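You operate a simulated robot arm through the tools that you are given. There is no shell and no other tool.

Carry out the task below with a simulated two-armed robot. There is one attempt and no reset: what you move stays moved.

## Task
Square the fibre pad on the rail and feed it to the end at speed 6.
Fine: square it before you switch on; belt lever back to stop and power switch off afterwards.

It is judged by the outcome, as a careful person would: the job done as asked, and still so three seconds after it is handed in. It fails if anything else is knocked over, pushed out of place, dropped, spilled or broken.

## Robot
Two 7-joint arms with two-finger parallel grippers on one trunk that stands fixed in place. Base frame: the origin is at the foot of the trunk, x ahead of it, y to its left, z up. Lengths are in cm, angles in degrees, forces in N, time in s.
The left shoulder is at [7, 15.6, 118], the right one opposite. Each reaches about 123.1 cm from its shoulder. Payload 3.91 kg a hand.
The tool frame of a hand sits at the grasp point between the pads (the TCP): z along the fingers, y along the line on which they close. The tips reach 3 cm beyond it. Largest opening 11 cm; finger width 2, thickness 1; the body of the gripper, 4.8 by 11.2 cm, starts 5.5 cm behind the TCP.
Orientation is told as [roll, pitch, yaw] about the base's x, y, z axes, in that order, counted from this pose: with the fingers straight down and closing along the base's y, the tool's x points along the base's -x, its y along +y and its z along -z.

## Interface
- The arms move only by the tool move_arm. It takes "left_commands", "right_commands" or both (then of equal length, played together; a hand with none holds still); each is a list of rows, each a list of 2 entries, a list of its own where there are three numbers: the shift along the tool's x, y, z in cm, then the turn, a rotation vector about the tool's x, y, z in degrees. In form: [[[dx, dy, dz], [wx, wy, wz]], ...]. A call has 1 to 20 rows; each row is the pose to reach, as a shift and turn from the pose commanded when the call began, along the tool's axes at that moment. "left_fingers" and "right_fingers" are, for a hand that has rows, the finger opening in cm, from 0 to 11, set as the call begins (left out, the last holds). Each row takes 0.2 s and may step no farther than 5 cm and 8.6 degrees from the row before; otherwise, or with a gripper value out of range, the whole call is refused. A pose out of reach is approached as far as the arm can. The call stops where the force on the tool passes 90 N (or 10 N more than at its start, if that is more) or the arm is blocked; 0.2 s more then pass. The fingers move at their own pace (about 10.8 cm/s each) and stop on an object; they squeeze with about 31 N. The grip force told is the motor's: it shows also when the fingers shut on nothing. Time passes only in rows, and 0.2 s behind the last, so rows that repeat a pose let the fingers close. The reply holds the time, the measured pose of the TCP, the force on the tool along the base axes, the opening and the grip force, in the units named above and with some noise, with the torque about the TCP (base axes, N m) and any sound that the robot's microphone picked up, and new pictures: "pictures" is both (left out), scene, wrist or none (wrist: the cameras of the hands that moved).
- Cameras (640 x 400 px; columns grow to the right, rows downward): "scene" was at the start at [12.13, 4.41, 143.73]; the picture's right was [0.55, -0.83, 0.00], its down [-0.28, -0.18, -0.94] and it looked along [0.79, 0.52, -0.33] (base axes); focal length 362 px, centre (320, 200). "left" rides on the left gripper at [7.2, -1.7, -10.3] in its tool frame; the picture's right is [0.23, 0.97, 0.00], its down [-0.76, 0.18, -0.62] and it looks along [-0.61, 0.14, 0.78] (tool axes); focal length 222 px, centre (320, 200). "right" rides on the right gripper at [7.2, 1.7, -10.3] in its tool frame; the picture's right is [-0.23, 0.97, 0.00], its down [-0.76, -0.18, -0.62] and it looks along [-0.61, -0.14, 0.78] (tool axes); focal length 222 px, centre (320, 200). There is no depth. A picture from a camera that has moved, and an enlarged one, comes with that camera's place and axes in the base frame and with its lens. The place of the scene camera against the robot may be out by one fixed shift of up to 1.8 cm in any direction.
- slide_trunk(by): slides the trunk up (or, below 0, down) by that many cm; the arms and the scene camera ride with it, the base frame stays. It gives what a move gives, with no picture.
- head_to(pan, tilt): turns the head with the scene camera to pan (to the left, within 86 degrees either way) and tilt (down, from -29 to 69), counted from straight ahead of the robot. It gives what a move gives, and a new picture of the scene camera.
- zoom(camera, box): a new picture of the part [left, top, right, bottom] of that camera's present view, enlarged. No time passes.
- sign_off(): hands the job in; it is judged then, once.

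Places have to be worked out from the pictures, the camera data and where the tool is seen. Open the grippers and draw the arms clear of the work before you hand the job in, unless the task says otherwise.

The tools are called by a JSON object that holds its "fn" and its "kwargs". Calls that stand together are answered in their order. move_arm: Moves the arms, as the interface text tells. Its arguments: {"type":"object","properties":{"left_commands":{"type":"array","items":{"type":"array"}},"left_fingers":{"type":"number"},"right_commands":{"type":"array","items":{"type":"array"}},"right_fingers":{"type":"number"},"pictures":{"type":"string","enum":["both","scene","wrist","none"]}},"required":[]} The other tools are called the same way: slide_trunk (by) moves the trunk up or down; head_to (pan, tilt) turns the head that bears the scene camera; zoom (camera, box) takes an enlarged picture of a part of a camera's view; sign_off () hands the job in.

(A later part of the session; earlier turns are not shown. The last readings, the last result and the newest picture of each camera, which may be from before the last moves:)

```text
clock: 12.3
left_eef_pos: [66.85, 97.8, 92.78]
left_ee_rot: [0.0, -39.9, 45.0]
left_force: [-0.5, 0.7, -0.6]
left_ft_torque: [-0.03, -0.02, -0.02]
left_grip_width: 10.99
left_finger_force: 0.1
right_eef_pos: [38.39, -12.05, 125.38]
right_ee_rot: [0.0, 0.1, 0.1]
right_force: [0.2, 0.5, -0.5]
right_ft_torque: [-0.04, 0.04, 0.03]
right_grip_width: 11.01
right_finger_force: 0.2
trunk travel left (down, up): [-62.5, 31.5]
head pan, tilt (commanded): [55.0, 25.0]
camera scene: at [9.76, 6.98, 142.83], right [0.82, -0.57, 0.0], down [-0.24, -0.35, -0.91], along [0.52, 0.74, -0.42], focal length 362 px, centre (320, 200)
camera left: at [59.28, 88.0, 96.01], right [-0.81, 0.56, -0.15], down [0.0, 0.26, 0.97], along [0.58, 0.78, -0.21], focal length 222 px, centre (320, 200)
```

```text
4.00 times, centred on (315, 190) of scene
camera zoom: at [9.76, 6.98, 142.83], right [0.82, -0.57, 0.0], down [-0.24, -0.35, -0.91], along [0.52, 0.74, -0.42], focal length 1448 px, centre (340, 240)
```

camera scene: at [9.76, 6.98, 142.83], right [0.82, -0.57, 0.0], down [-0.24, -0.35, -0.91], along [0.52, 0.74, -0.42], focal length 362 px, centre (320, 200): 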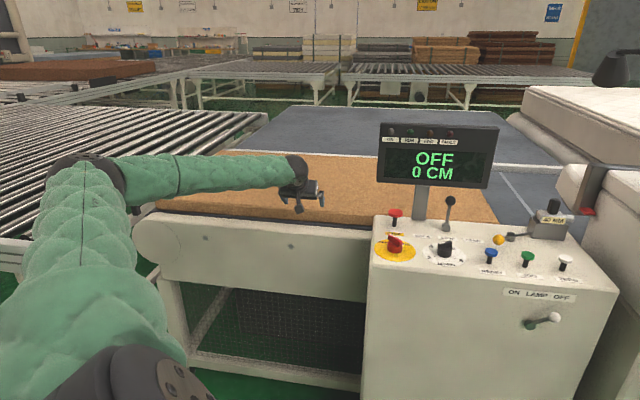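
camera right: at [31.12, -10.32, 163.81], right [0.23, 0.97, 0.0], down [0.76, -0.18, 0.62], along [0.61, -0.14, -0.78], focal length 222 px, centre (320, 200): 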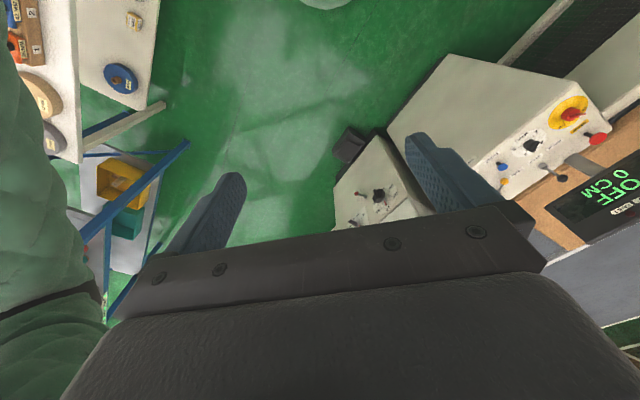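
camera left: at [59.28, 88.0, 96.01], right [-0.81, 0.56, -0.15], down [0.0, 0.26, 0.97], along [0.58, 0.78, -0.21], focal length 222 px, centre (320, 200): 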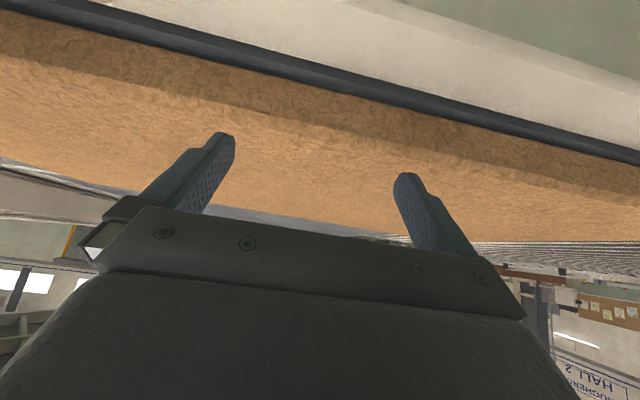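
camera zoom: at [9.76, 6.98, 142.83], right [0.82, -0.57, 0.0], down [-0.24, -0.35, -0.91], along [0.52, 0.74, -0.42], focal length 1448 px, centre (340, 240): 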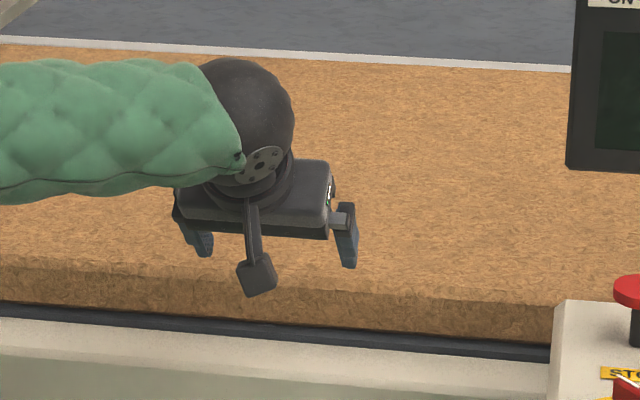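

The near edge sits at v≈121.7, with side face z≈82–86, and the belt is slightly above the frame. I'll lower the fingertips to z≈83.8 about 1.5 cm in front of the edge.

{"fn": "move_arm", "kwargs": {"left_commands": [[[1.03, 0, 2.05], [0, 0, 0]], [[2.05, 0, 4.1], [0, 0, 0]], [[3.08, 0, 6.16], [0, 0, 0]]]}}

```text
clock: 13.2
left_eef_pos: [67.92, 98.85, 86.29]
left_ee_rot: [-0.1, -40.0, 45.1]
left_force: [-0.5, -0.3, 0.0]
left_ft_torque: [0.02, 0.03, 0.01]
left_grip_width: 11.0
left_finger_force: 0.1
right_eef_pos: [38.28, -11.98, 125.43]
right_ee_rot: [0.0, 0.0, 0.0]
right_force: [0.3, 0.2, -0.3]
right_ft_torque: [-0.02, 0.01, 0.0]
right_grip_width: 11.01
right_finger_force: 0.0
trunk travel left (down, up): [-62.5, 31.5]
head pan, tilt (commanded): [55.0, 25.0]
camera scene: at [9.71, 6.88, 142.84], right [0.82, -0.57, 0.0], down [-0.24, -0.35, -0.91], along [0.52, 0.74, -0.42], focal length 362 px, centre (320, 200)
camera left: at [60.32, 89.03, 89.59], right [-0.81, 0.56, -0.15], down [0.0, 0.26, 0.97], along [0.58, 0.78, -0.21], focal length 222 px, centre (320, 200)
```

scene: 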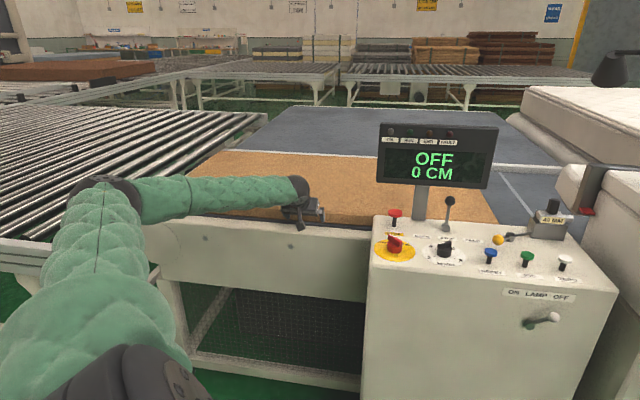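
left: 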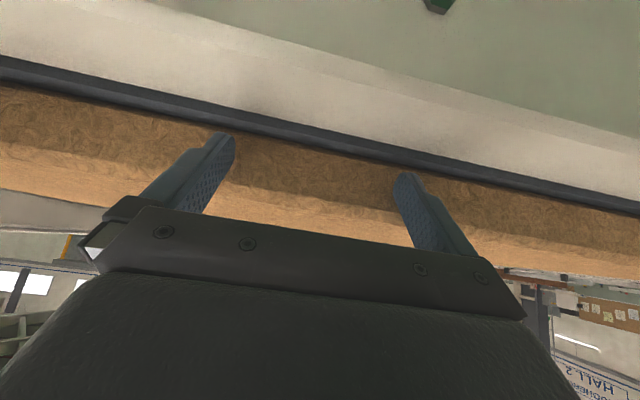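

The fingertips are level with the pad's side face. I'll push slowly along v by 3 cm and watch the force.

{"fn": "move_arm", "kwargs": {"left_commands": [[[-0.38, 0, 0.32], [0, 0, 0]], [[-0.77, 0, 0.64], [0, 0, 0]], [[-1.15, 0, 0.96], [0, 0, 0]], [[-1.53, 0, 1.29], [0, 0, 0]], [[-1.92, 0, 1.61], [0, 0, 0]], [[-2.3, 0, 1.93], [0, 0, 0]]]}}

```text
clock: 14.6
left_eef_pos: [69.78, 100.81, 86.51]
left_ee_rot: [0.0, -40.0, 45.0]
left_force: [-6.3, -5.2, 3.6]
left_ft_torque: [-0.17, -0.17, -0.43]
left_grip_width: 10.98
left_finger_force: 0.0
right_eef_pos: [38.29, -12.15, 125.35]
right_ee_rot: [0.0, 0.0, -0.1]
right_force: [-0.2, 0.4, -0.2]
right_ft_torque: [-0.02, -0.04, -0.03]
right_grip_width: 11.0
right_finger_force: 0.0
trunk travel left (down, up): [-62.5, 31.5]
head pan, tilt (commanded): [55.0, 25.0]
camera scene: at [9.56, 6.73, 142.87], right [0.82, -0.57, 0.0], down [-0.24, -0.35, -0.91], along [0.52, 0.74, -0.42], focal length 362 px, centre (320, 200)
camera left: at [62.31, 91.04, 89.81], right [-0.81, 0.57, -0.15], down [0.0, 0.25, 0.97], along [0.58, 0.78, -0.21], focal length 222 px, centre (320, 200)
```

scene: 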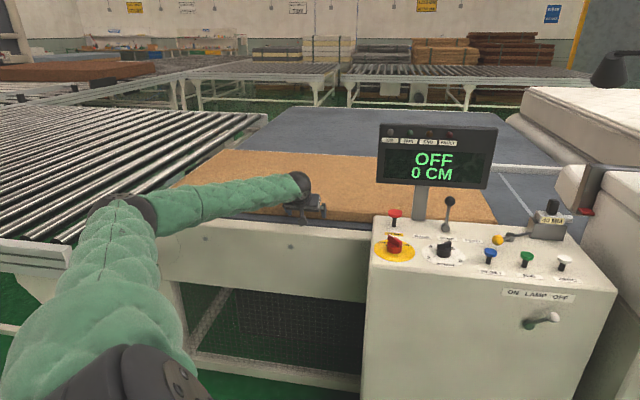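
left: 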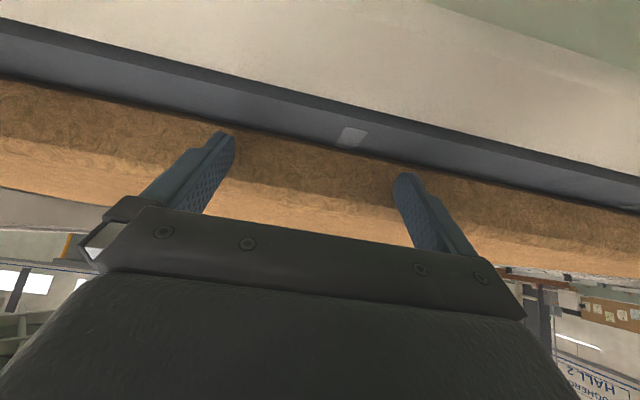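

Force is about 8 N, so the pad is sliding. The torque shows the load mostly on the right finger, meaning the left end has swung forward. I'll push on another 1.5 cm.

{"fn": "move_arm", "kwargs": {"left_commands": [[[-0.38, 0, 0.32], [0, 0, 0]], [[-0.77, 0, 0.64], [0, 0, 0]], [[-1.15, 0, 0.96], [0, 0, 0]]]}}

{"fn": "zoom", "kwargs": {"camera": "scene", "box": [150, 120, 520, 250]}}

{"fn": "zoom", "kwargs": {"camera": "left", "box": [160, 80, 480, 260]}}

```text
clock: 15.3
left_eef_pos: [70.82, 101.92, 86.46]
left_ee_rot: [0.0, -40.1, 44.9]
left_force: [-6.4, -6.8, 4.1]
left_ft_torque: [-0.26, -0.21, -0.58]
left_grip_width: 11.02
left_finger_force: 0.1
right_eef_pos: [38.19, -12.24, 125.49]
right_ee_rot: [0.1, 0.0, 0.0]
right_force: [0.0, -0.3, 0.7]
right_ft_torque: [0.0, 0.0, 0.03]
right_grip_width: 10.98
right_finger_force: 0.1
trunk travel left (down, up): [-62.5, 31.5]
head pan, tilt (commanded): [55.0, 25.0]
camera scene: at [9.57, 6.72, 142.86], right [0.82, -0.57, 0.0], down [-0.24, -0.35, -0.91], along [0.52, 0.74, -0.42], focal length 362 px, centre (320, 200)
camera left: at [63.3, 92.14, 89.75], right [-0.81, 0.57, -0.15], down [0.0, 0.25, 0.97], along [0.58, 0.78, -0.21], focal length 222 px, centre (320, 200)
```

scene: 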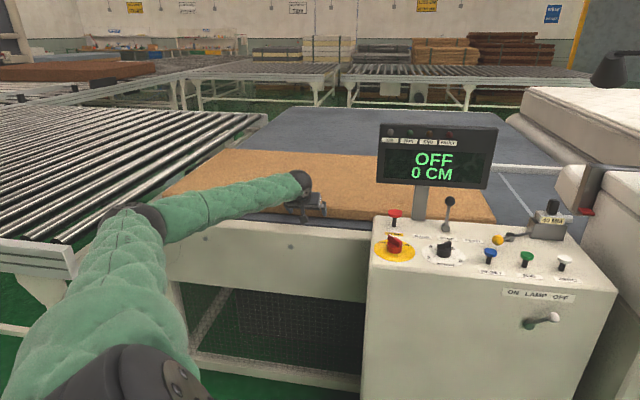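
left: 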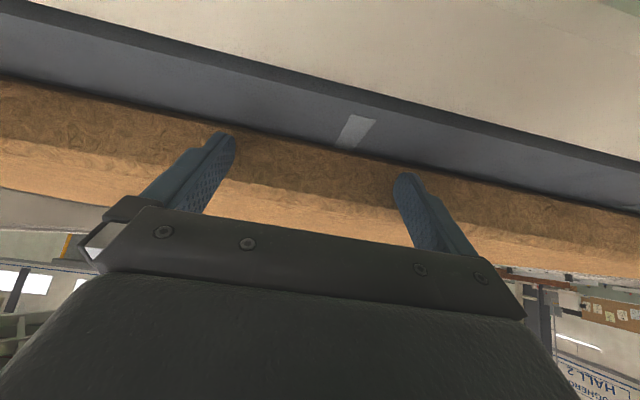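

```text
1.73 times, centred on (335, 185) of scene
camera zoom: at [9.57, 6.72, 142.86], right [0.82, -0.57, 0.0], down [-0.24, -0.35, -0.91], along [0.52, 0.74, -0.42], focal length 626 px, centre (294, 226)
```

zoom: 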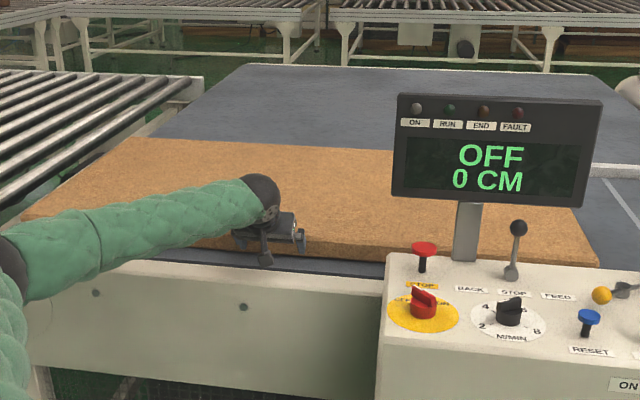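

```text
2.00 times, centred on (320, 170) of left
camera zoom: at [63.3, 92.14, 89.75], right [-0.81, 0.57, -0.15], down [0.0, 0.25, 0.97], along [0.58, 0.78, -0.21], focal length 444 px, centre (320, 260)
```

zoom: 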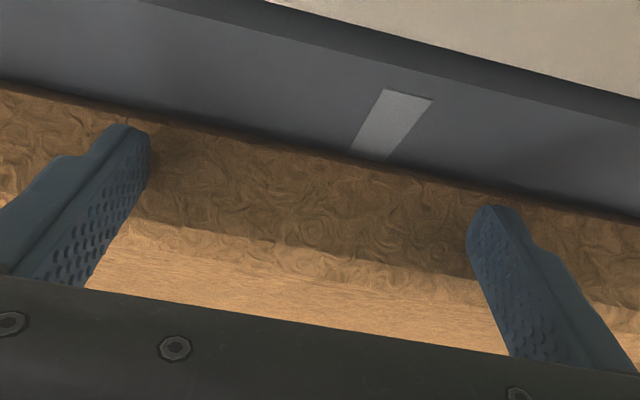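

Torque still shows the load near the right finger, and force is steady at ~9 N. I'll zoom along the far edge to see how the rail gap has changed.

{"fn": "zoom", "kwargs": {"camera": "scene", "box": [200, 130, 300, 190]}}

{"fn": "zoom", "kwargs": {"camera": "scene", "box": [300, 130, 400, 190]}}

{"fn": "zoom", "kwargs": {"camera": "scene", "box": [440, 140, 540, 240]}}

```text
6.40 times, centred on (250, 160) of scene
camera zoom: at [9.57, 6.72, 142.86], right [0.82, -0.57, 0.0], down [-0.24, -0.35, -0.91], along [0.52, 0.74, -0.42], focal length 2316 px, centre (768, 456)
```

zoom: 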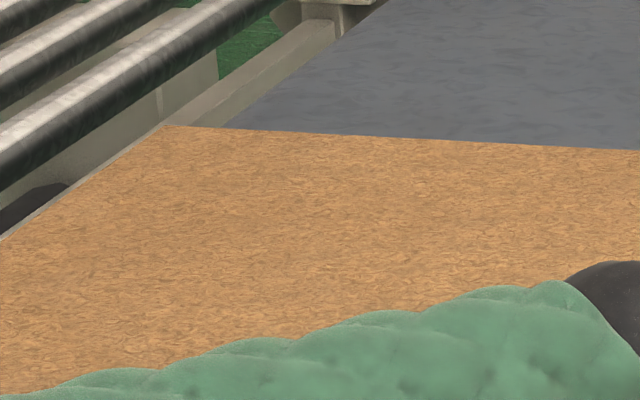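

```text
6.40 times, centred on (350, 160) of scene
camera zoom: at [9.57, 6.72, 142.86], right [0.82, -0.57, 0.0], down [-0.24, -0.35, -0.91], along [0.52, 0.74, -0.42], focal length 2316 px, centre (128, 456)
```

zoom: 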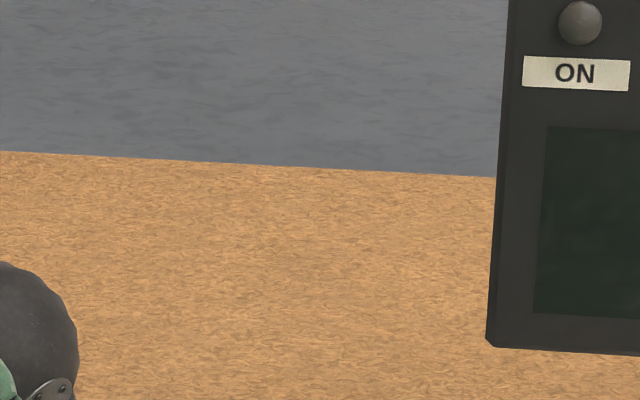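

```text
4.00 times, centred on (490, 190) of scene
camera zoom: at [9.57, 6.72, 142.86], right [0.82, -0.57, 0.0], down [-0.24, -0.35, -0.91], along [0.52, 0.74, -0.42], focal length 1448 px, centre (-360, 240)
```

zoom: 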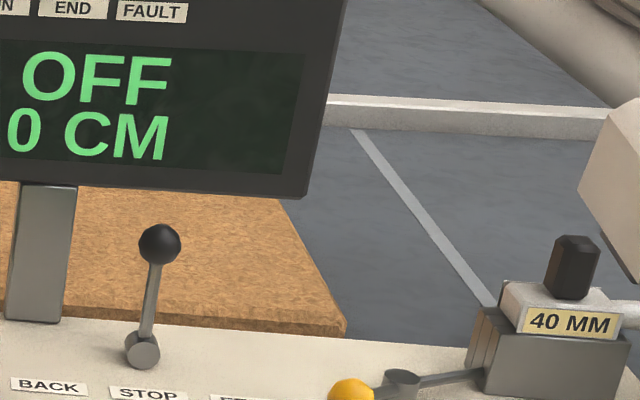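

The rail is now hidden behind the pad's far top edge, so the gap is nearly closed. I'll keep pushing in small steps until the force jumps at rail contact.

{"fn": "move_arm", "kwargs": {"left_commands": [[[-0.19, 0, 0.16], [0, 0, 0]], [[-0.38, 0, 0.32], [0, 0, 0]], [[-0.38, 0, 0.32], [0, 0, 0]]], "pictures": "none"}}

```text
clock: 16.1
left_eef_pos: [71.17, 102.15, 86.46]
left_ee_rot: [-0.1, -40.0, 45.0]
left_force: [-10.6, -8.8, 4.2]
left_ft_torque: [-0.35, -0.14, -0.63]
left_grip_width: 10.95
left_finger_force: 0.1
right_eef_pos: [38.12, -12.22, 125.44]
right_ee_rot: [0.1, -0.1, 0.0]
right_force: [0.4, 0.3, 0.5]
right_ft_torque: [0.0, 0.0, 0.03]
right_grip_width: 10.99
right_finger_force: 0.0
trunk travel left (down, up): [-62.5, 31.5]
head pan, tilt (commanded): [55.0, 25.0]
```

Force rose from about 9 to 14 N. I'll push another 0.5 cm.

{"fn": "move_arm", "kwargs": {"left_commands": [[[-0.19, 0, 0.16], [0, 0, 0]], [[-0.38, 0, 0.32], [0, 0, 0]], [[-0.38, 0, 0.32], [0, 0, 0]]], "pictures": "none"}}

```text
clock: 16.9
left_eef_pos: [71.64, 102.46, 86.53]
left_ee_rot: [0.1, -40.0, 45.0]
left_force: [-8.5, -7.4, 6.2]
left_ft_torque: [0.02, 0.01, 0.08]
left_grip_width: 10.99
left_finger_force: 0.1
right_eef_pos: [38.14, -12.28, 125.48]
right_ee_rot: [0.1, 0.1, 0.0]
right_force: [-0.1, -0.1, 0.1]
right_ft_torque: [0.01, 0.02, 0.0]
right_grip_width: 11.0
right_finger_force: 0.0
trunk travel left (down, up): [-62.5, 31.5]
head pan, tilt (commanded): [55.0, 25.0]
```

The torque dropped to near zero, so both fingers now share the load and the pad is aligning. I'll continue in small steps.

{"fn": "move_arm", "kwargs": {"left_commands": [[[-0.19, 0, 0.16], [0, 0, 0]], [[-0.38, 0, 0.32], [0, 0, 0]], [[-0.38, 0, 0.32], [0, 0, 0]]], "pictures": "none"}}

```text
clock: 17.8
left_eef_pos: [71.8, 102.68, 86.56]
left_ee_rot: [-0.1, -40.0, 45.0]
left_force: [-27.8, -29.7, 0.5]
left_ft_torque: [-0.7, 0.3, -0.15]
left_grip_width: 10.98
left_finger_force: 0.0
right_eef_pos: [38.05, -12.36, 125.49]
right_ee_rot: [0.0, -0.1, 0.0]
right_force: [0.0, 0.1, -0.1]
right_ft_torque: [-0.01, 0.02, 0.02]
right_grip_width: 10.99
right_finger_force: 0.1
trunk travel left (down, up): [-62.5, 31.5]
head pan, tilt (commanded): [55.0, 25.0]
```

Force jumped to ~41 N with almost no further motion and a balanced torque, so the pad is seated against the rail. I'll back the fingers off along v, then lift away.

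{"fn": "move_arm", "kwargs": {"left_commands": [[[0.77, 0, -0.64], [0, 0, 0]], [[1.53, 0, -1.29], [0, 0, 0]], [[2.68, 0, -2.25], [0, 0, 0]], [[0.11, 0, -5.31], [0, 0, 0]], [[-2.46, 0, -8.38], [0, 0, 0]], [[-5.03, 0, -11.44], [0, 0, 0]], [[-7.6, 0, -14.5], [0, 0, 0]], [[-10.2, 0, -17.6], [0, 0, 0]]], "pictures": "none"}}

{"fn": "slide_trunk", "kwargs": {"by": 28}}

{"fn": "head_to", "kwargs": {"pan": 45, "tilt": 35}}

```text
clock: 19.6
left_eef_pos: [69.55, 100.58, 106.26]
left_ee_rot: [0.0, -39.9, 45.1]
left_force: [-0.9, 0.4, -0.3]
left_ft_torque: [-0.03, 0.0, 0.01]
left_grip_width: 10.99
left_finger_force: 0.1
right_eef_pos: [38.32, -12.23, 125.45]
right_ee_rot: [0.0, 0.0, -0.1]
right_force: [-0.1, -0.4, 0.0]
right_ft_torque: [0.04, -0.04, 0.0]
right_grip_width: 11.04
right_finger_force: 0.0
trunk travel left (down, up): [-62.5, 31.5]
head pan, tilt (commanded): [55.0, 25.0]
```

```text
clock: 22.4
left_eef_pos: [69.49, 100.6, 134.15]
left_ee_rot: [0.0, -40.0, 45.0]
left_force: [-0.3, -0.2, -0.7]
left_ft_torque: [-0.01, -0.02, 0.01]
left_grip_width: 11.01
left_finger_force: 0.1
right_eef_pos: [38.26, -12.14, 153.43]
right_ee_rot: [0.1, 0.0, 0.0]
right_force: [1.2, -0.8, -0.4]
right_ft_torque: [0.0, 0.02, 0.02]
right_grip_width: 11.01
right_finger_force: 0.1
trunk travel left (down, up): [-90.5, 3.5]
head pan, tilt (commanded): [55.0, 25.0]
```

```text
clock: 23.1
left_eef_pos: [69.57, 100.62, 134.32]
left_ee_rot: [-0.1, -40.1, 45.0]
left_force: [-0.3, 0.1, -1.2]
left_ft_torque: [0.03, 0.01, -0.03]
left_grip_width: 11.0
left_finger_force: 0.0
right_eef_pos: [38.29, -12.02, 153.44]
right_ee_rot: [0.0, 0.0, 0.0]
right_force: [-1.0, 0.7, -0.7]
right_ft_torque: [0.02, -0.01, 0.0]
right_grip_width: 11.0
right_finger_force: 0.1
trunk travel left (down, up): [-90.5, 3.5]
head pan, tilt (commanded): [45.0, 35.0]
camera scene: at [10.61, 5.53, 169.27], right [0.71, -0.71, 0.0], down [-0.41, -0.41, -0.82], along [0.58, 0.58, -0.57], focal length 362 px, centre (320, 200)
```

scene: 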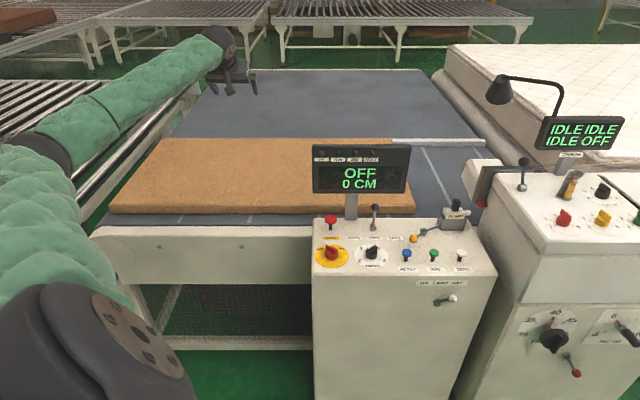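

From above the rail no longer shows along the pad's far edge, so I'll zoom in to check whether the pad sits flush or has ridden over the rail.

{"fn": "zoom", "kwargs": {"camera": "scene", "box": [140, 125, 200, 163]}}

{"fn": "zoom", "kwargs": {"camera": "scene", "box": [370, 125, 430, 163]}}

{"fn": "zoom", "kwargs": {"camera": "scene", "box": [90, 190, 150, 228]}}

{"fn": "zoom", "kwargs": {"camera": "scene", "box": [380, 190, 440, 228]}}

```text
10.53 times, centred on (170, 144) of scene
camera zoom: at [10.61, 5.53, 169.27], right [0.71, -0.71, 0.0], down [-0.41, -0.41, -0.82], along [0.58, 0.58, -0.57], focal length 3809 px, centre (1899, 790)
```

zoom: 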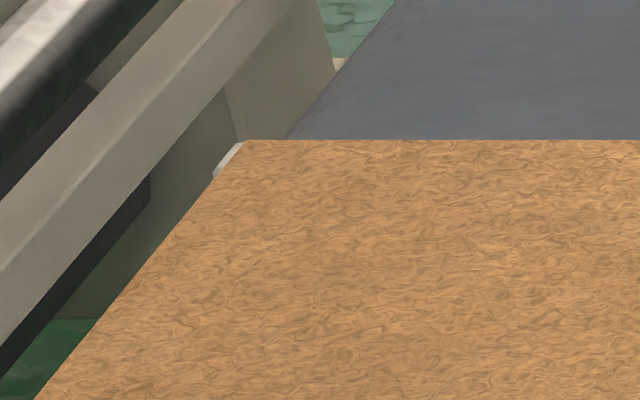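

```text
10.53 times, centred on (400, 144) of scene
camera zoom: at [10.61, 5.53, 169.27], right [0.71, -0.71, 0.0], down [-0.41, -0.41, -0.82], along [0.58, 0.58, -0.57], focal length 3809 px, centre (-522, 790)
```

zoom: 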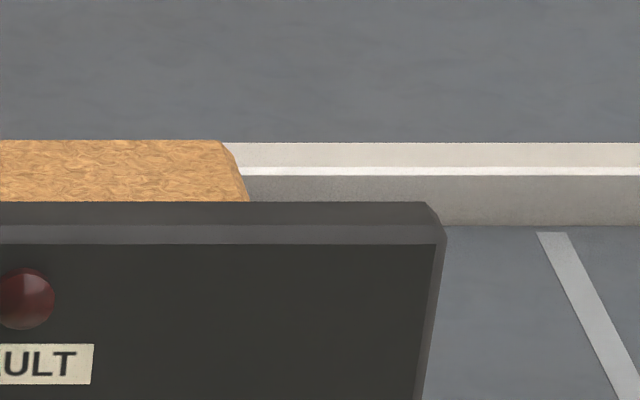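

```text
10.53 times, centred on (120, 209) of scene
camera zoom: at [10.61, 5.53, 169.27], right [0.71, -0.71, 0.0], down [-0.41, -0.41, -0.82], along [0.58, 0.58, -0.57], focal length 3809 px, centre (2425, 105)
```

zoom: 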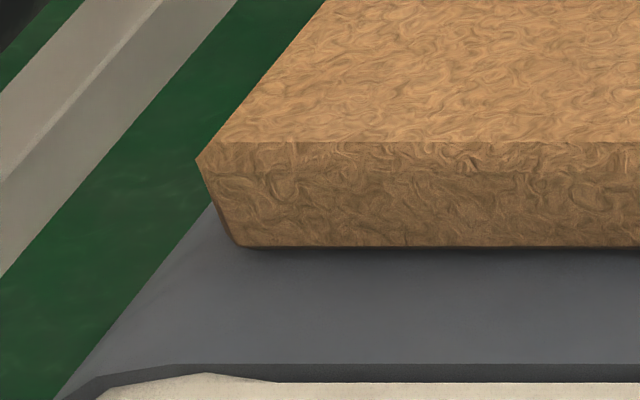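

```text
10.53 times, centred on (410, 209) of scene
camera zoom: at [10.61, 5.53, 169.27], right [0.71, -0.71, 0.0], down [-0.41, -0.41, -0.82], along [0.58, 0.58, -0.57], focal length 3809 px, centre (-627, 105)
```

zoom: 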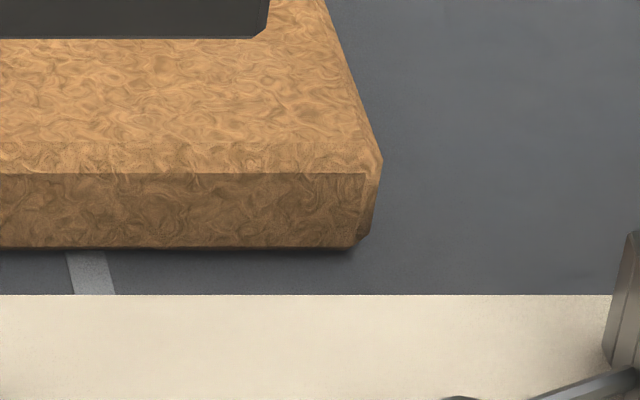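

The far edge (row 138.3 at both ends) and the near edge (row 213.5 at both ends) are now parallel to the rail, and the pad stopped hard against it, so it is squared. Next I'll withdraw the left hand from the belt and level it on the way to the console.

{"fn": "move_arm", "kwargs": {"left_commands": [[[3.38, -1.88, -1.86], [0, 5, 0]], [[6.77, -3.75, -3.72], [0, 10, 0]], [[10.15, -5.63, -5.58], [0, 15, 0]], [[13.54, -7.5, -7.45], [0, 20, 0]], [[16.92, -9.38, -9.31], [0, 25, 0]], [[20.3, -11.25, -11.17], [0, 30, 0]], [[23.69, -13.13, -13.03], [0, 35, 0]], [[27.07, -15, -14.89], [0, 40, 0]]], "left_fingers": 4}}

```text
clock: 24.9
left_eef_pos: [58.67, 68.5, 128.27]
left_ee_rot: [0.2, 0.0, 45.1]
left_force: [-0.6, 0.5, 0.4]
left_ft_torque: [0.0, -0.02, 0.02]
left_grip_width: 4.0
left_finger_force: 0.2
right_eef_pos: [38.16, -12.16, 153.41]
right_ee_rot: [0.0, 0.0, 0.0]
right_force: [0.2, 0.3, -0.2]
right_ft_torque: [0.03, 0.03, 0.02]
right_grip_width: 10.99
right_finger_force: 0.1
trunk travel left (down, up): [-90.5, 3.5]
head pan, tilt (commanded): [45.0, 35.0]
camera scene: at [10.62, 5.43, 169.28], right [0.71, -0.71, 0.0], down [-0.41, -0.41, -0.82], along [0.58, 0.58, -0.57], focal length 362 px, centre (320, 200)
camera left: at [54.74, 62.18, 138.72], right [-0.85, 0.53, 0.0], down [0.41, 0.67, 0.62], along [0.33, 0.53, -0.78], focal length 222 px, centre (320, 200)
```

scene: 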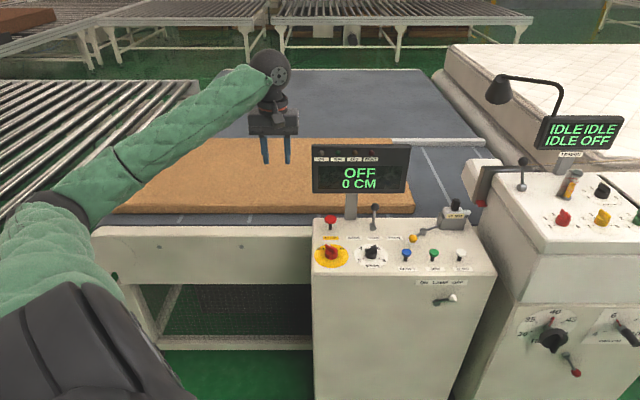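
left: 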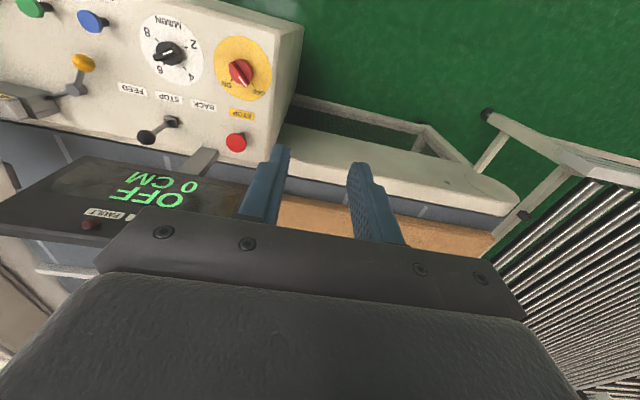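

The close wrist view agrees with my knob positions. I'll enlarge it for a finer fix on the power and speed knobs.

{"fn": "zoom", "kwargs": {"camera": "left", "box": [200, 30, 280, 110]}}

{"fn": "zoom", "kwargs": {"camera": "left", "box": [120, 0, 220, 100]}}

{"fn": "zoom", "kwargs": {"camera": "left", "box": [100, 90, 260, 190]}}

```text
5.00 times, centred on (240, 70) of left
camera zoom: at [54.74, 62.18, 138.72], right [-0.85, 0.53, 0.0], down [0.41, 0.67, 0.62], along [0.33, 0.53, -0.78], focal length 1111 px, centre (720, 850)
```

zoom: 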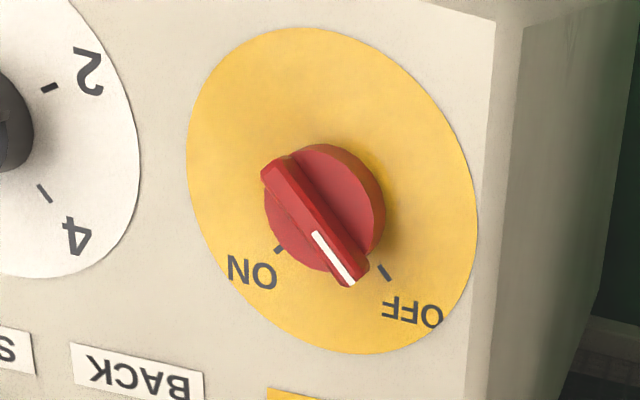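

```text
4.00 times, centred on (170, 50) of left
camera zoom: at [54.74, 62.18, 138.72], right [-0.85, 0.53, 0.0], down [0.41, 0.67, 0.62], along [0.33, 0.53, -0.78], focal length 888 px, centre (920, 800)
```

zoom: 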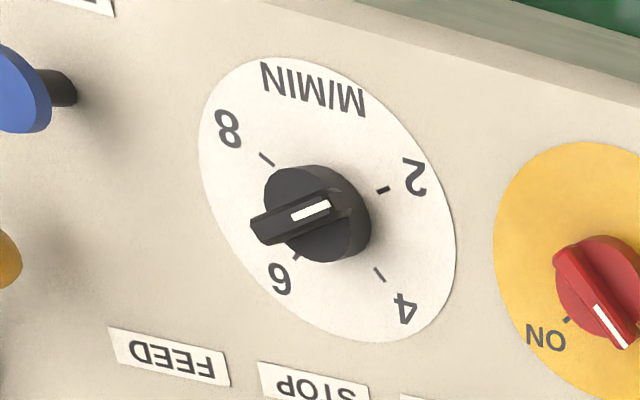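

```text
4.00 times, centred on (180, 140) of left
camera zoom: at [54.74, 62.18, 138.72], right [-0.85, 0.53, 0.0], down [0.41, 0.67, 0.62], along [0.33, 0.53, -0.78], focal length 888 px, centre (880, 440)
```

zoom: 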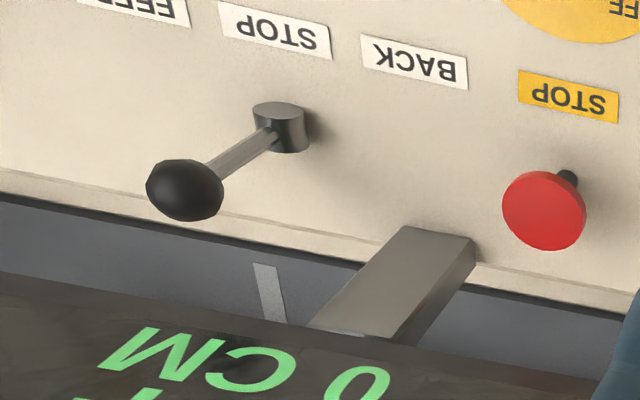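

The ticks show OFF at about 90° and ON at about 0° in my frame, centred on (70.55, 60.65). The speed dial is centred near (79.1, 52.1), with 2 at 165° and 6 at ~5°. I'll bring the left hand above the power knob, turned so the fingers straddle its fin.

{"fn": "move_arm", "kwargs": {"left_commands": [[[-0.48, -2.33, 3.88], [0, 0, -7.5]], [[-0.95, -4.65, 7.76], [0, 0, -15]], [[-1.43, -6.98, 11.63], [0, 0, -22.5]], [[-1.9, -9.3, 15.51], [0, 0, -30]], [[-2.38, -11.63, 19.39], [0, 0, -37.5]], [[-2.85, -13.95, 23.27], [0, 0, -45]]], "left_fingers": 4}}

{"fn": "zoom", "kwargs": {"camera": "scene", "box": [280, 190, 400, 280]}}

{"fn": "zoom", "kwargs": {"camera": "left", "box": [220, 60, 420, 220]}}

```text
clock: 26.3
left_eef_pos: [70.79, 60.81, 105.32]
left_ee_rot: [0.0, -0.2, 90.2]
left_force: [0.6, -0.9, 0.3]
left_ft_torque: [-0.01, 0.02, 0.04]
left_grip_width: 4.02
left_finger_force: 0.0
right_eef_pos: [38.33, -12.11, 153.42]
right_ee_rot: [0.1, 0.1, 0.0]
right_force: [0.1, 0.7, 0.1]
right_ft_torque: [0.01, 0.04, 0.01]
right_grip_width: 10.98
right_finger_force: 0.0
trunk travel left (down, up): [-90.5, 3.5]
head pan, tilt (commanded): [45.0, 35.0]
camera scene: at [10.77, 5.47, 169.27], right [0.71, -0.71, 0.0], down [-0.41, -0.41, -0.82], along [0.58, 0.58, -0.57], focal length 362 px, centre (320, 200)
camera left: at [72.36, 53.57, 115.77], right [-0.97, -0.23, 0.0], down [-0.18, 0.76, 0.62], along [-0.14, 0.61, -0.78], focal length 222 px, centre (320, 200)
```

scene: 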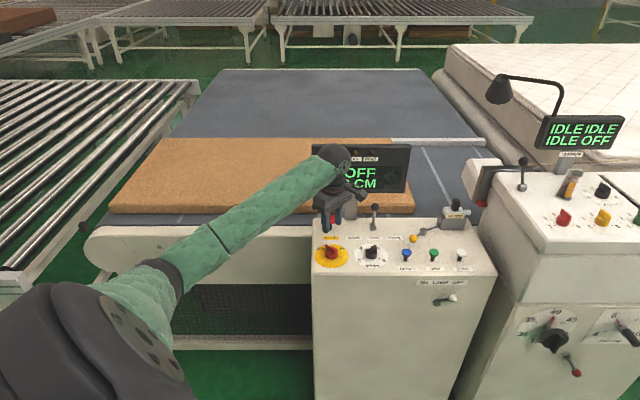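
left: 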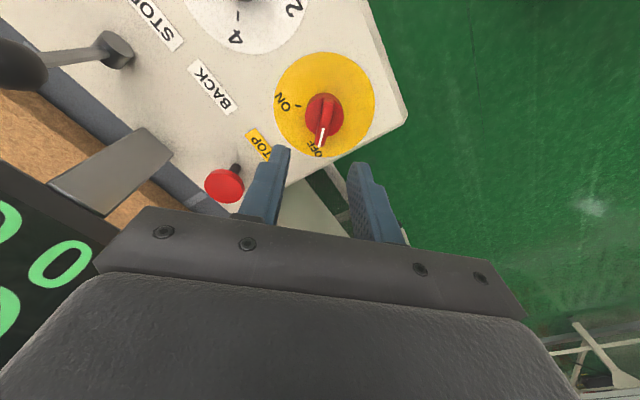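

```text
4.44 times, centred on (340, 235) of scene
camera zoom: at [10.77, 5.47, 169.27], right [0.71, -0.71, 0.0], down [-0.41, -0.41, -0.82], along [0.58, 0.58, -0.57], focal length 1608 px, centre (231, 44)
```

zoom: 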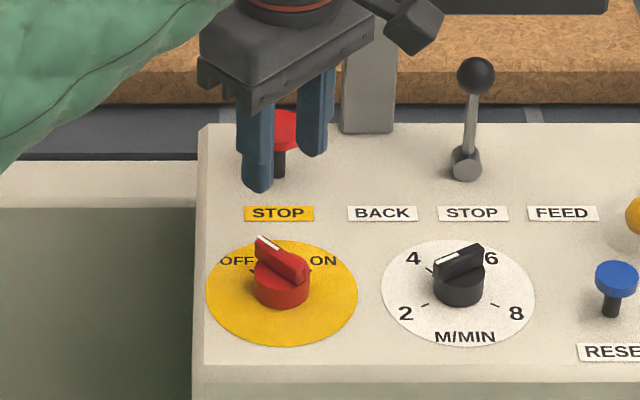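

```text
2.50 times, centred on (320, 140) of left
camera zoom: at [72.36, 53.57, 115.77], right [-0.97, -0.23, 0.0], down [-0.18, 0.76, 0.62], along [-0.14, 0.61, -0.78], focal length 555 px, centre (320, 350)
```

zoom: 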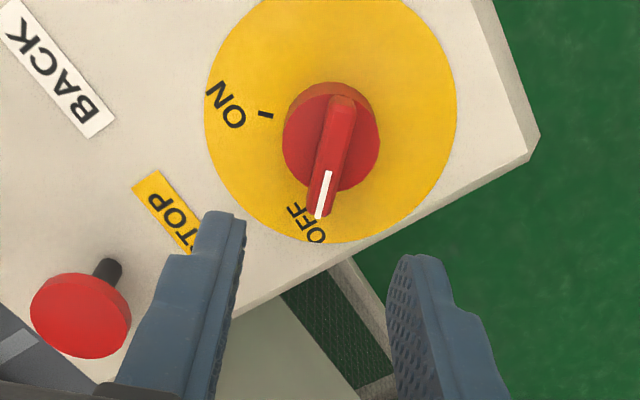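

The fin runs along y with its centre near (70.4, 60.75). I'll shift 0.35 cm and lower until the fingertips straddle it at about z 94.4.

{"fn": "move_arm", "kwargs": {"left_commands": [[[0, 0.35, 2.5], [0, 0, 0]], [[0, 0.35, 5], [0, 0, 0]], [[0, 0.35, 7], [0, 0, 0]], [[0, 0.35, 7.9], [0, 0, 0]]], "left_fingers": 4}}

{"fn": "zoom", "kwargs": {"camera": "left", "box": [220, 60, 420, 220]}}

{"fn": "zoom", "kwargs": {"camera": "scene", "box": [290, 200, 390, 280]}}

```text
clock: 27.3
left_eef_pos: [70.25, 60.58, 97.11]
left_ee_rot: [0.1, -0.1, 90.0]
left_force: [0.4, 0.4, 0.2]
left_ft_torque: [-0.01, 0.0, 0.02]
left_grip_width: 4.01
left_finger_force: 0.1
right_eef_pos: [38.16, -12.07, 153.26]
right_ee_rot: [0.0, 0.0, -0.1]
right_force: [-0.2, -0.4, -0.6]
right_ft_torque: [-0.01, -0.04, 0.01]
right_grip_width: 11.0
right_finger_force: 0.0
trunk travel left (down, up): [-90.5, 3.5]
head pan, tilt (commanded): [45.0, 35.0]
camera scene: at [10.61, 5.5, 169.27], right [0.71, -0.71, 0.0], down [-0.41, -0.41, -0.82], along [0.58, 0.58, -0.57], focal length 362 px, centre (320, 200)
camera left: at [71.89, 53.4, 107.5], right [-0.97, -0.23, 0.0], down [-0.18, 0.76, 0.62], along [-0.14, 0.61, -0.78], focal length 222 px, centre (320, 200)
```

scene: 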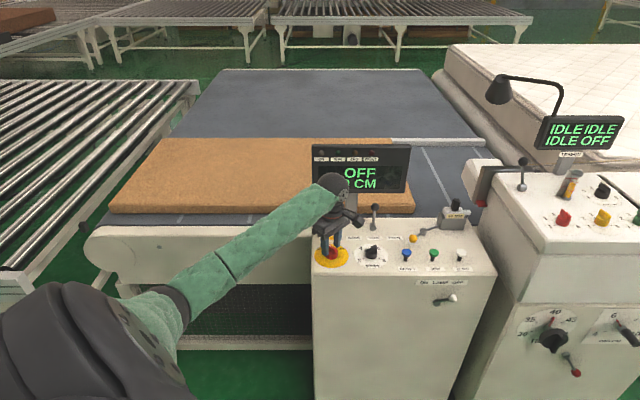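
left: 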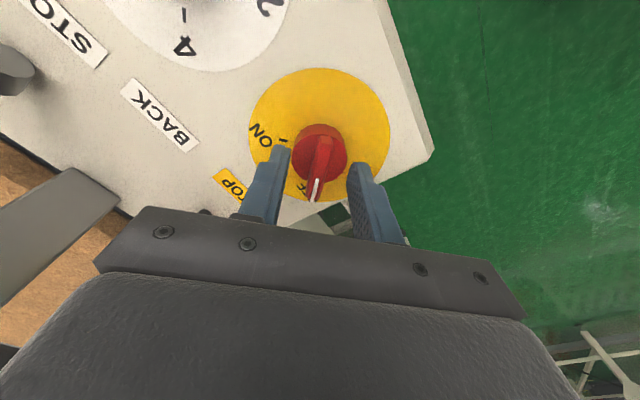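

```text
2.50 times, centred on (320, 140) of left
camera zoom: at [71.89, 53.4, 107.5], right [-0.97, -0.23, 0.0], down [-0.18, 0.76, 0.62], along [-0.14, 0.61, -0.78], focal length 555 px, centre (320, 350)
```

zoom: 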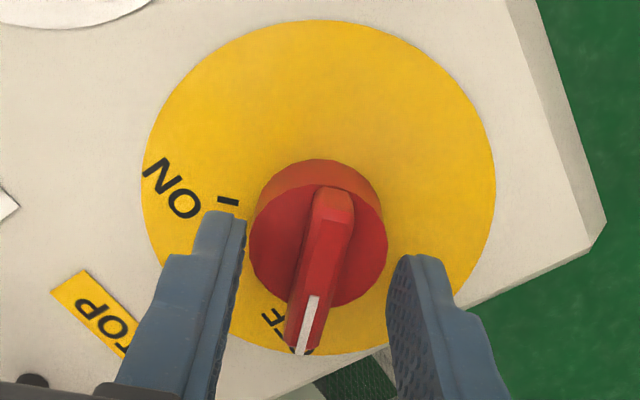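

```text
5.00 times, centred on (340, 240) of scene
camera zoom: at [10.61, 5.5, 169.27], right [0.71, -0.71, 0.0], down [-0.41, -0.41, -0.82], along [0.58, 0.58, -0.57], focal length 1810 px, centre (220, 0)
```

zoom: 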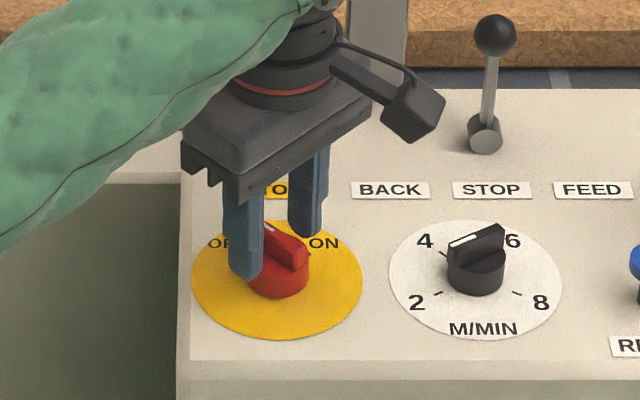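

The fingers straddle the fin well centred. I'll close on it and check the width.

{"fn": "move_arm", "kwargs": {"left_commands": [[[0, 0, 0], [0, 0, 0]], [[0, 0, 0], [0, 0, 0]], [[0, 0, 0], [0, 0, 0]]], "left_fingers": 0, "pictures": "wrist"}}

{"fn": "zoom", "kwargs": {"camera": "left", "box": [220, 60, 420, 220]}}

```text
clock: 28.1
left_eef_pos: [70.34, 60.64, 97.11]
left_ee_rot: [0.0, 0.0, 90.0]
left_force: [9.3, 0.6, 0.1]
left_ft_torque: [0.55, -0.22, 0.0]
left_grip_width: 0.99
left_finger_force: 45.1
right_eef_pos: [38.43, -12.08, 153.37]
right_ee_rot: [0.0, 0.0, 0.1]
right_force: [-0.5, -0.6, 0.3]
right_ft_torque: [-0.01, -0.04, 0.01]
right_grip_width: 11.0
right_finger_force: 0.1
trunk travel left (down, up): [-90.5, 3.5]
head pan, tilt (commanded): [45.0, 35.0]
camera left: at [71.97, 53.39, 107.49], right [-0.97, -0.23, 0.0], down [-0.18, 0.76, 0.62], along [-0.14, 0.61, -0.78], focal length 222 px, centre (320, 200)
```

left: 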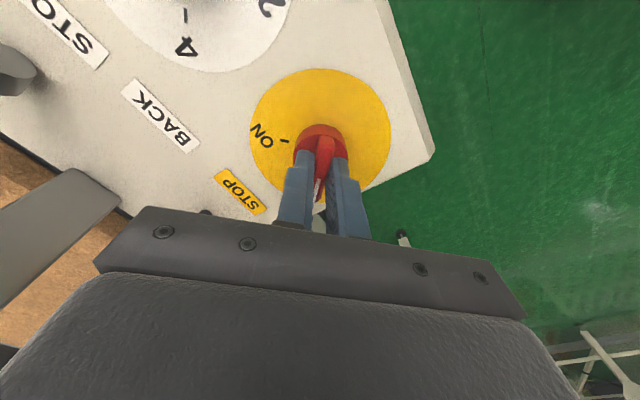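

```text
2.50 times, centred on (320, 140) of left
camera zoom: at [71.97, 53.39, 107.49], right [-0.97, -0.23, 0.0], down [-0.18, 0.76, 0.62], along [-0.14, 0.61, -0.78], focal length 555 px, centre (320, 350)
```

zoom: 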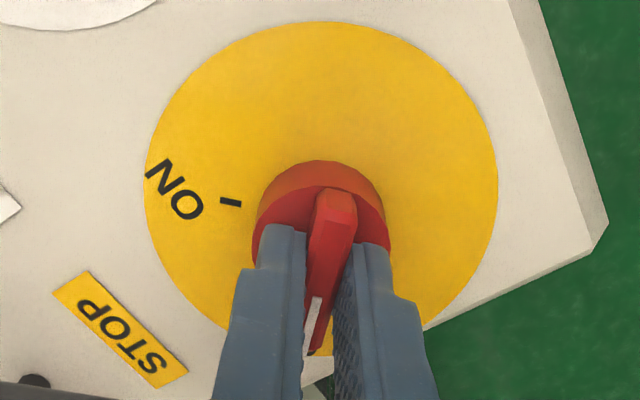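

Width 0.99 cm shows the fin itself is held. I'll turn it 90° clockwise to ON.

{"fn": "move_arm", "kwargs": {"left_commands": [[[0, 0, 0], [0, 0, 8.2]], [[0, 0, 0], [0, 0, 16.4]], [[0, 0, 0], [0, 0, 24.5]], [[0, 0, 0], [0, 0, 32.7]], [[0, 0, 0], [0, 0, 40.9]], [[0, 0, 0], [0, 0, 49.1]], [[0, 0, 0], [0, 0, 57.3]], [[0, 0, 0], [0, 0, 65.5]], [[0, 0, 0], [0, 0, 73.6]], [[0, 0, 0], [0, 0, 81.8]], [[0, 0, 0], [0, 0, 90]]], "left_fingers": 0}}

{"fn": "zoom", "kwargs": {"camera": "left", "box": [220, 60, 420, 220]}}

{"fn": "zoom", "kwargs": {"camera": "scene", "box": [290, 130, 430, 230]}}

```text
clock: 30.5
left_eef_pos: [70.6, 60.52, 96.96]
left_ee_rot: [-0.1, 0.2, -0.2]
left_force: [26.6, -20.8, -4.5]
left_ft_torque: [-0.48, -1.18, 0.12]
left_grip_width: 0.96
left_finger_force: 45.1
right_eef_pos: [38.54, -12.32, 153.4]
right_ee_rot: [0.2, 0.0, -0.1]
right_force: [-0.3, -0.1, 0.8]
right_ft_torque: [-0.02, 0.0, -0.02]
right_grip_width: 11.02
right_finger_force: 0.0
trunk travel left (down, up): [-90.5, 3.5]
head pan, tilt (commanded): [45.0, 35.0]
camera scene: at [10.93, 5.31, 169.25], right [0.71, -0.71, 0.0], down [-0.41, -0.4, -0.82], along [0.58, 0.58, -0.57], focal length 362 px, centre (320, 200)
camera left: at [63.16, 58.85, 107.49], right [-0.22, 0.97, 0.0], down [0.76, 0.18, 0.62], along [0.61, 0.14, -0.78], focal length 222 px, centre (320, 200)
```

scene: 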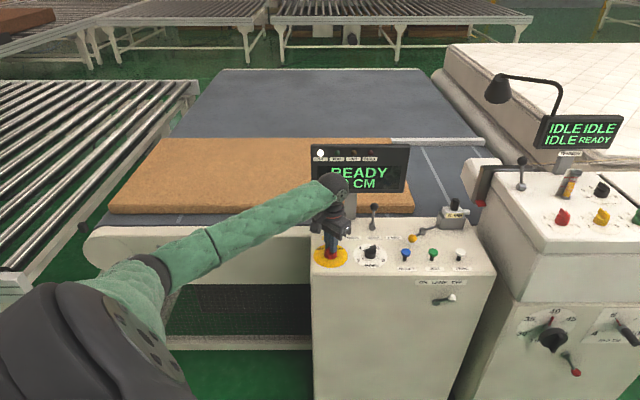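
left: 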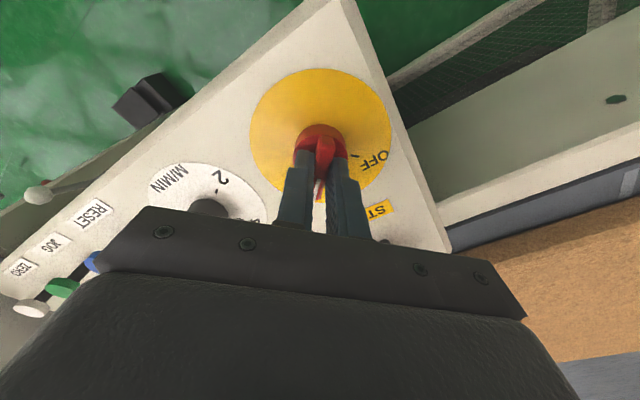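

```text
2.50 times, centred on (320, 140) of left
camera zoom: at [63.16, 58.85, 107.49], right [-0.22, 0.97, 0.0], down [0.76, 0.18, 0.62], along [0.61, 0.14, -0.78], focal length 555 px, centre (320, 350)
```

zoom: 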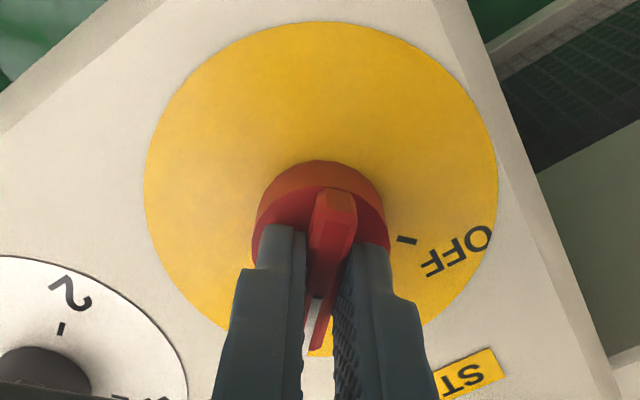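

```text
4.00 times, centred on (360, 180) of scene
camera zoom: at [10.93, 5.31, 169.25], right [0.71, -0.71, 0.0], down [-0.41, -0.4, -0.82], along [0.58, 0.58, -0.57], focal length 1448 px, centre (160, 280)
```

zoom: 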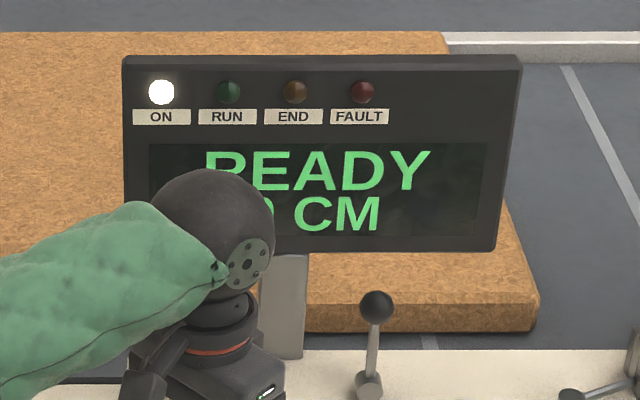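

The display reads READY and the ON lamp is lit. I'll open the fingers and lift straight up.

{"fn": "move_arm", "kwargs": {"left_commands": [[[0, 0, 0], [0, 0, 0]], [[0, 0, 0], [0, 0, 0]], [[0, 0, -3], [0, 0, 0]], [[0, 0, -7.5], [0, 0, 0]], [[0, 0, -11], [0, 0, 0]]], "left_fingers": 4}}

{"fn": "zoom", "kwargs": {"camera": "scene", "box": [300, 190, 420, 280]}}

```text
clock: 31.7
left_eef_pos: [70.09, 60.64, 108.09]
left_ee_rot: [0.0, 0.1, 0.0]
left_force: [0.0, -0.8, 0.3]
left_ft_torque: [0.03, -0.01, -0.01]
left_grip_width: 4.0
left_finger_force: 0.1
right_eef_pos: [38.31, -12.18, 153.4]
right_ee_rot: [0.2, 0.0, 0.0]
right_force: [-0.1, -0.2, 0.3]
right_ft_torque: [0.02, -0.01, -0.01]
right_grip_width: 11.0
right_finger_force: 0.1
trunk travel left (down, up): [-90.5, 3.5]
head pan, tilt (commanded): [45.0, 35.0]
camera scene: at [10.67, 5.38, 169.26], right [0.71, -0.71, 0.0], down [-0.41, -0.41, -0.82], along [0.58, 0.58, -0.57], focal length 362 px, centre (320, 200)
camera left: at [62.81, 58.96, 118.52], right [-0.23, 0.97, 0.0], down [0.76, 0.18, 0.62], along [0.61, 0.14, -0.78], focal length 222 px, centre (320, 200)
```

scene: 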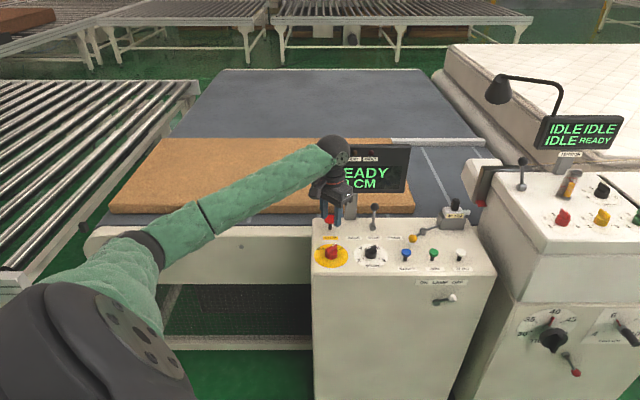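
left: 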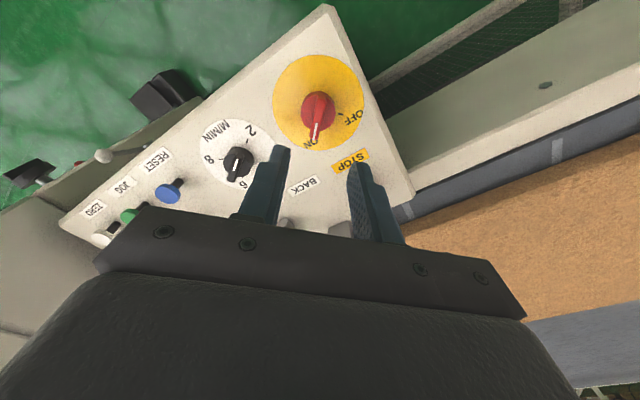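

```text
4.44 times, centred on (360, 235) of scene
camera zoom: at [10.67, 5.38, 169.26], right [0.71, -0.71, 0.0], down [-0.41, -0.41, -0.82], along [0.58, 0.58, -0.57], focal length 1608 px, centre (142, 44)
```

zoom: 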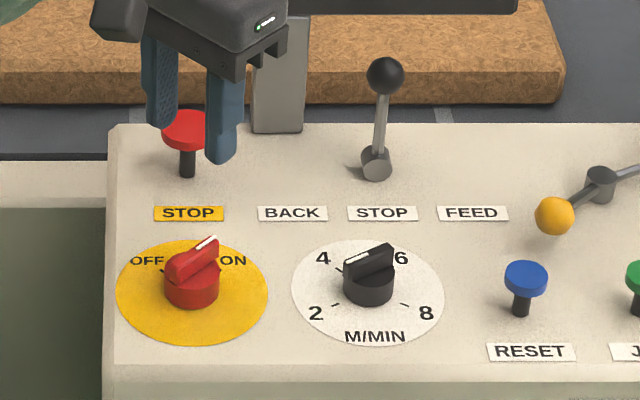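

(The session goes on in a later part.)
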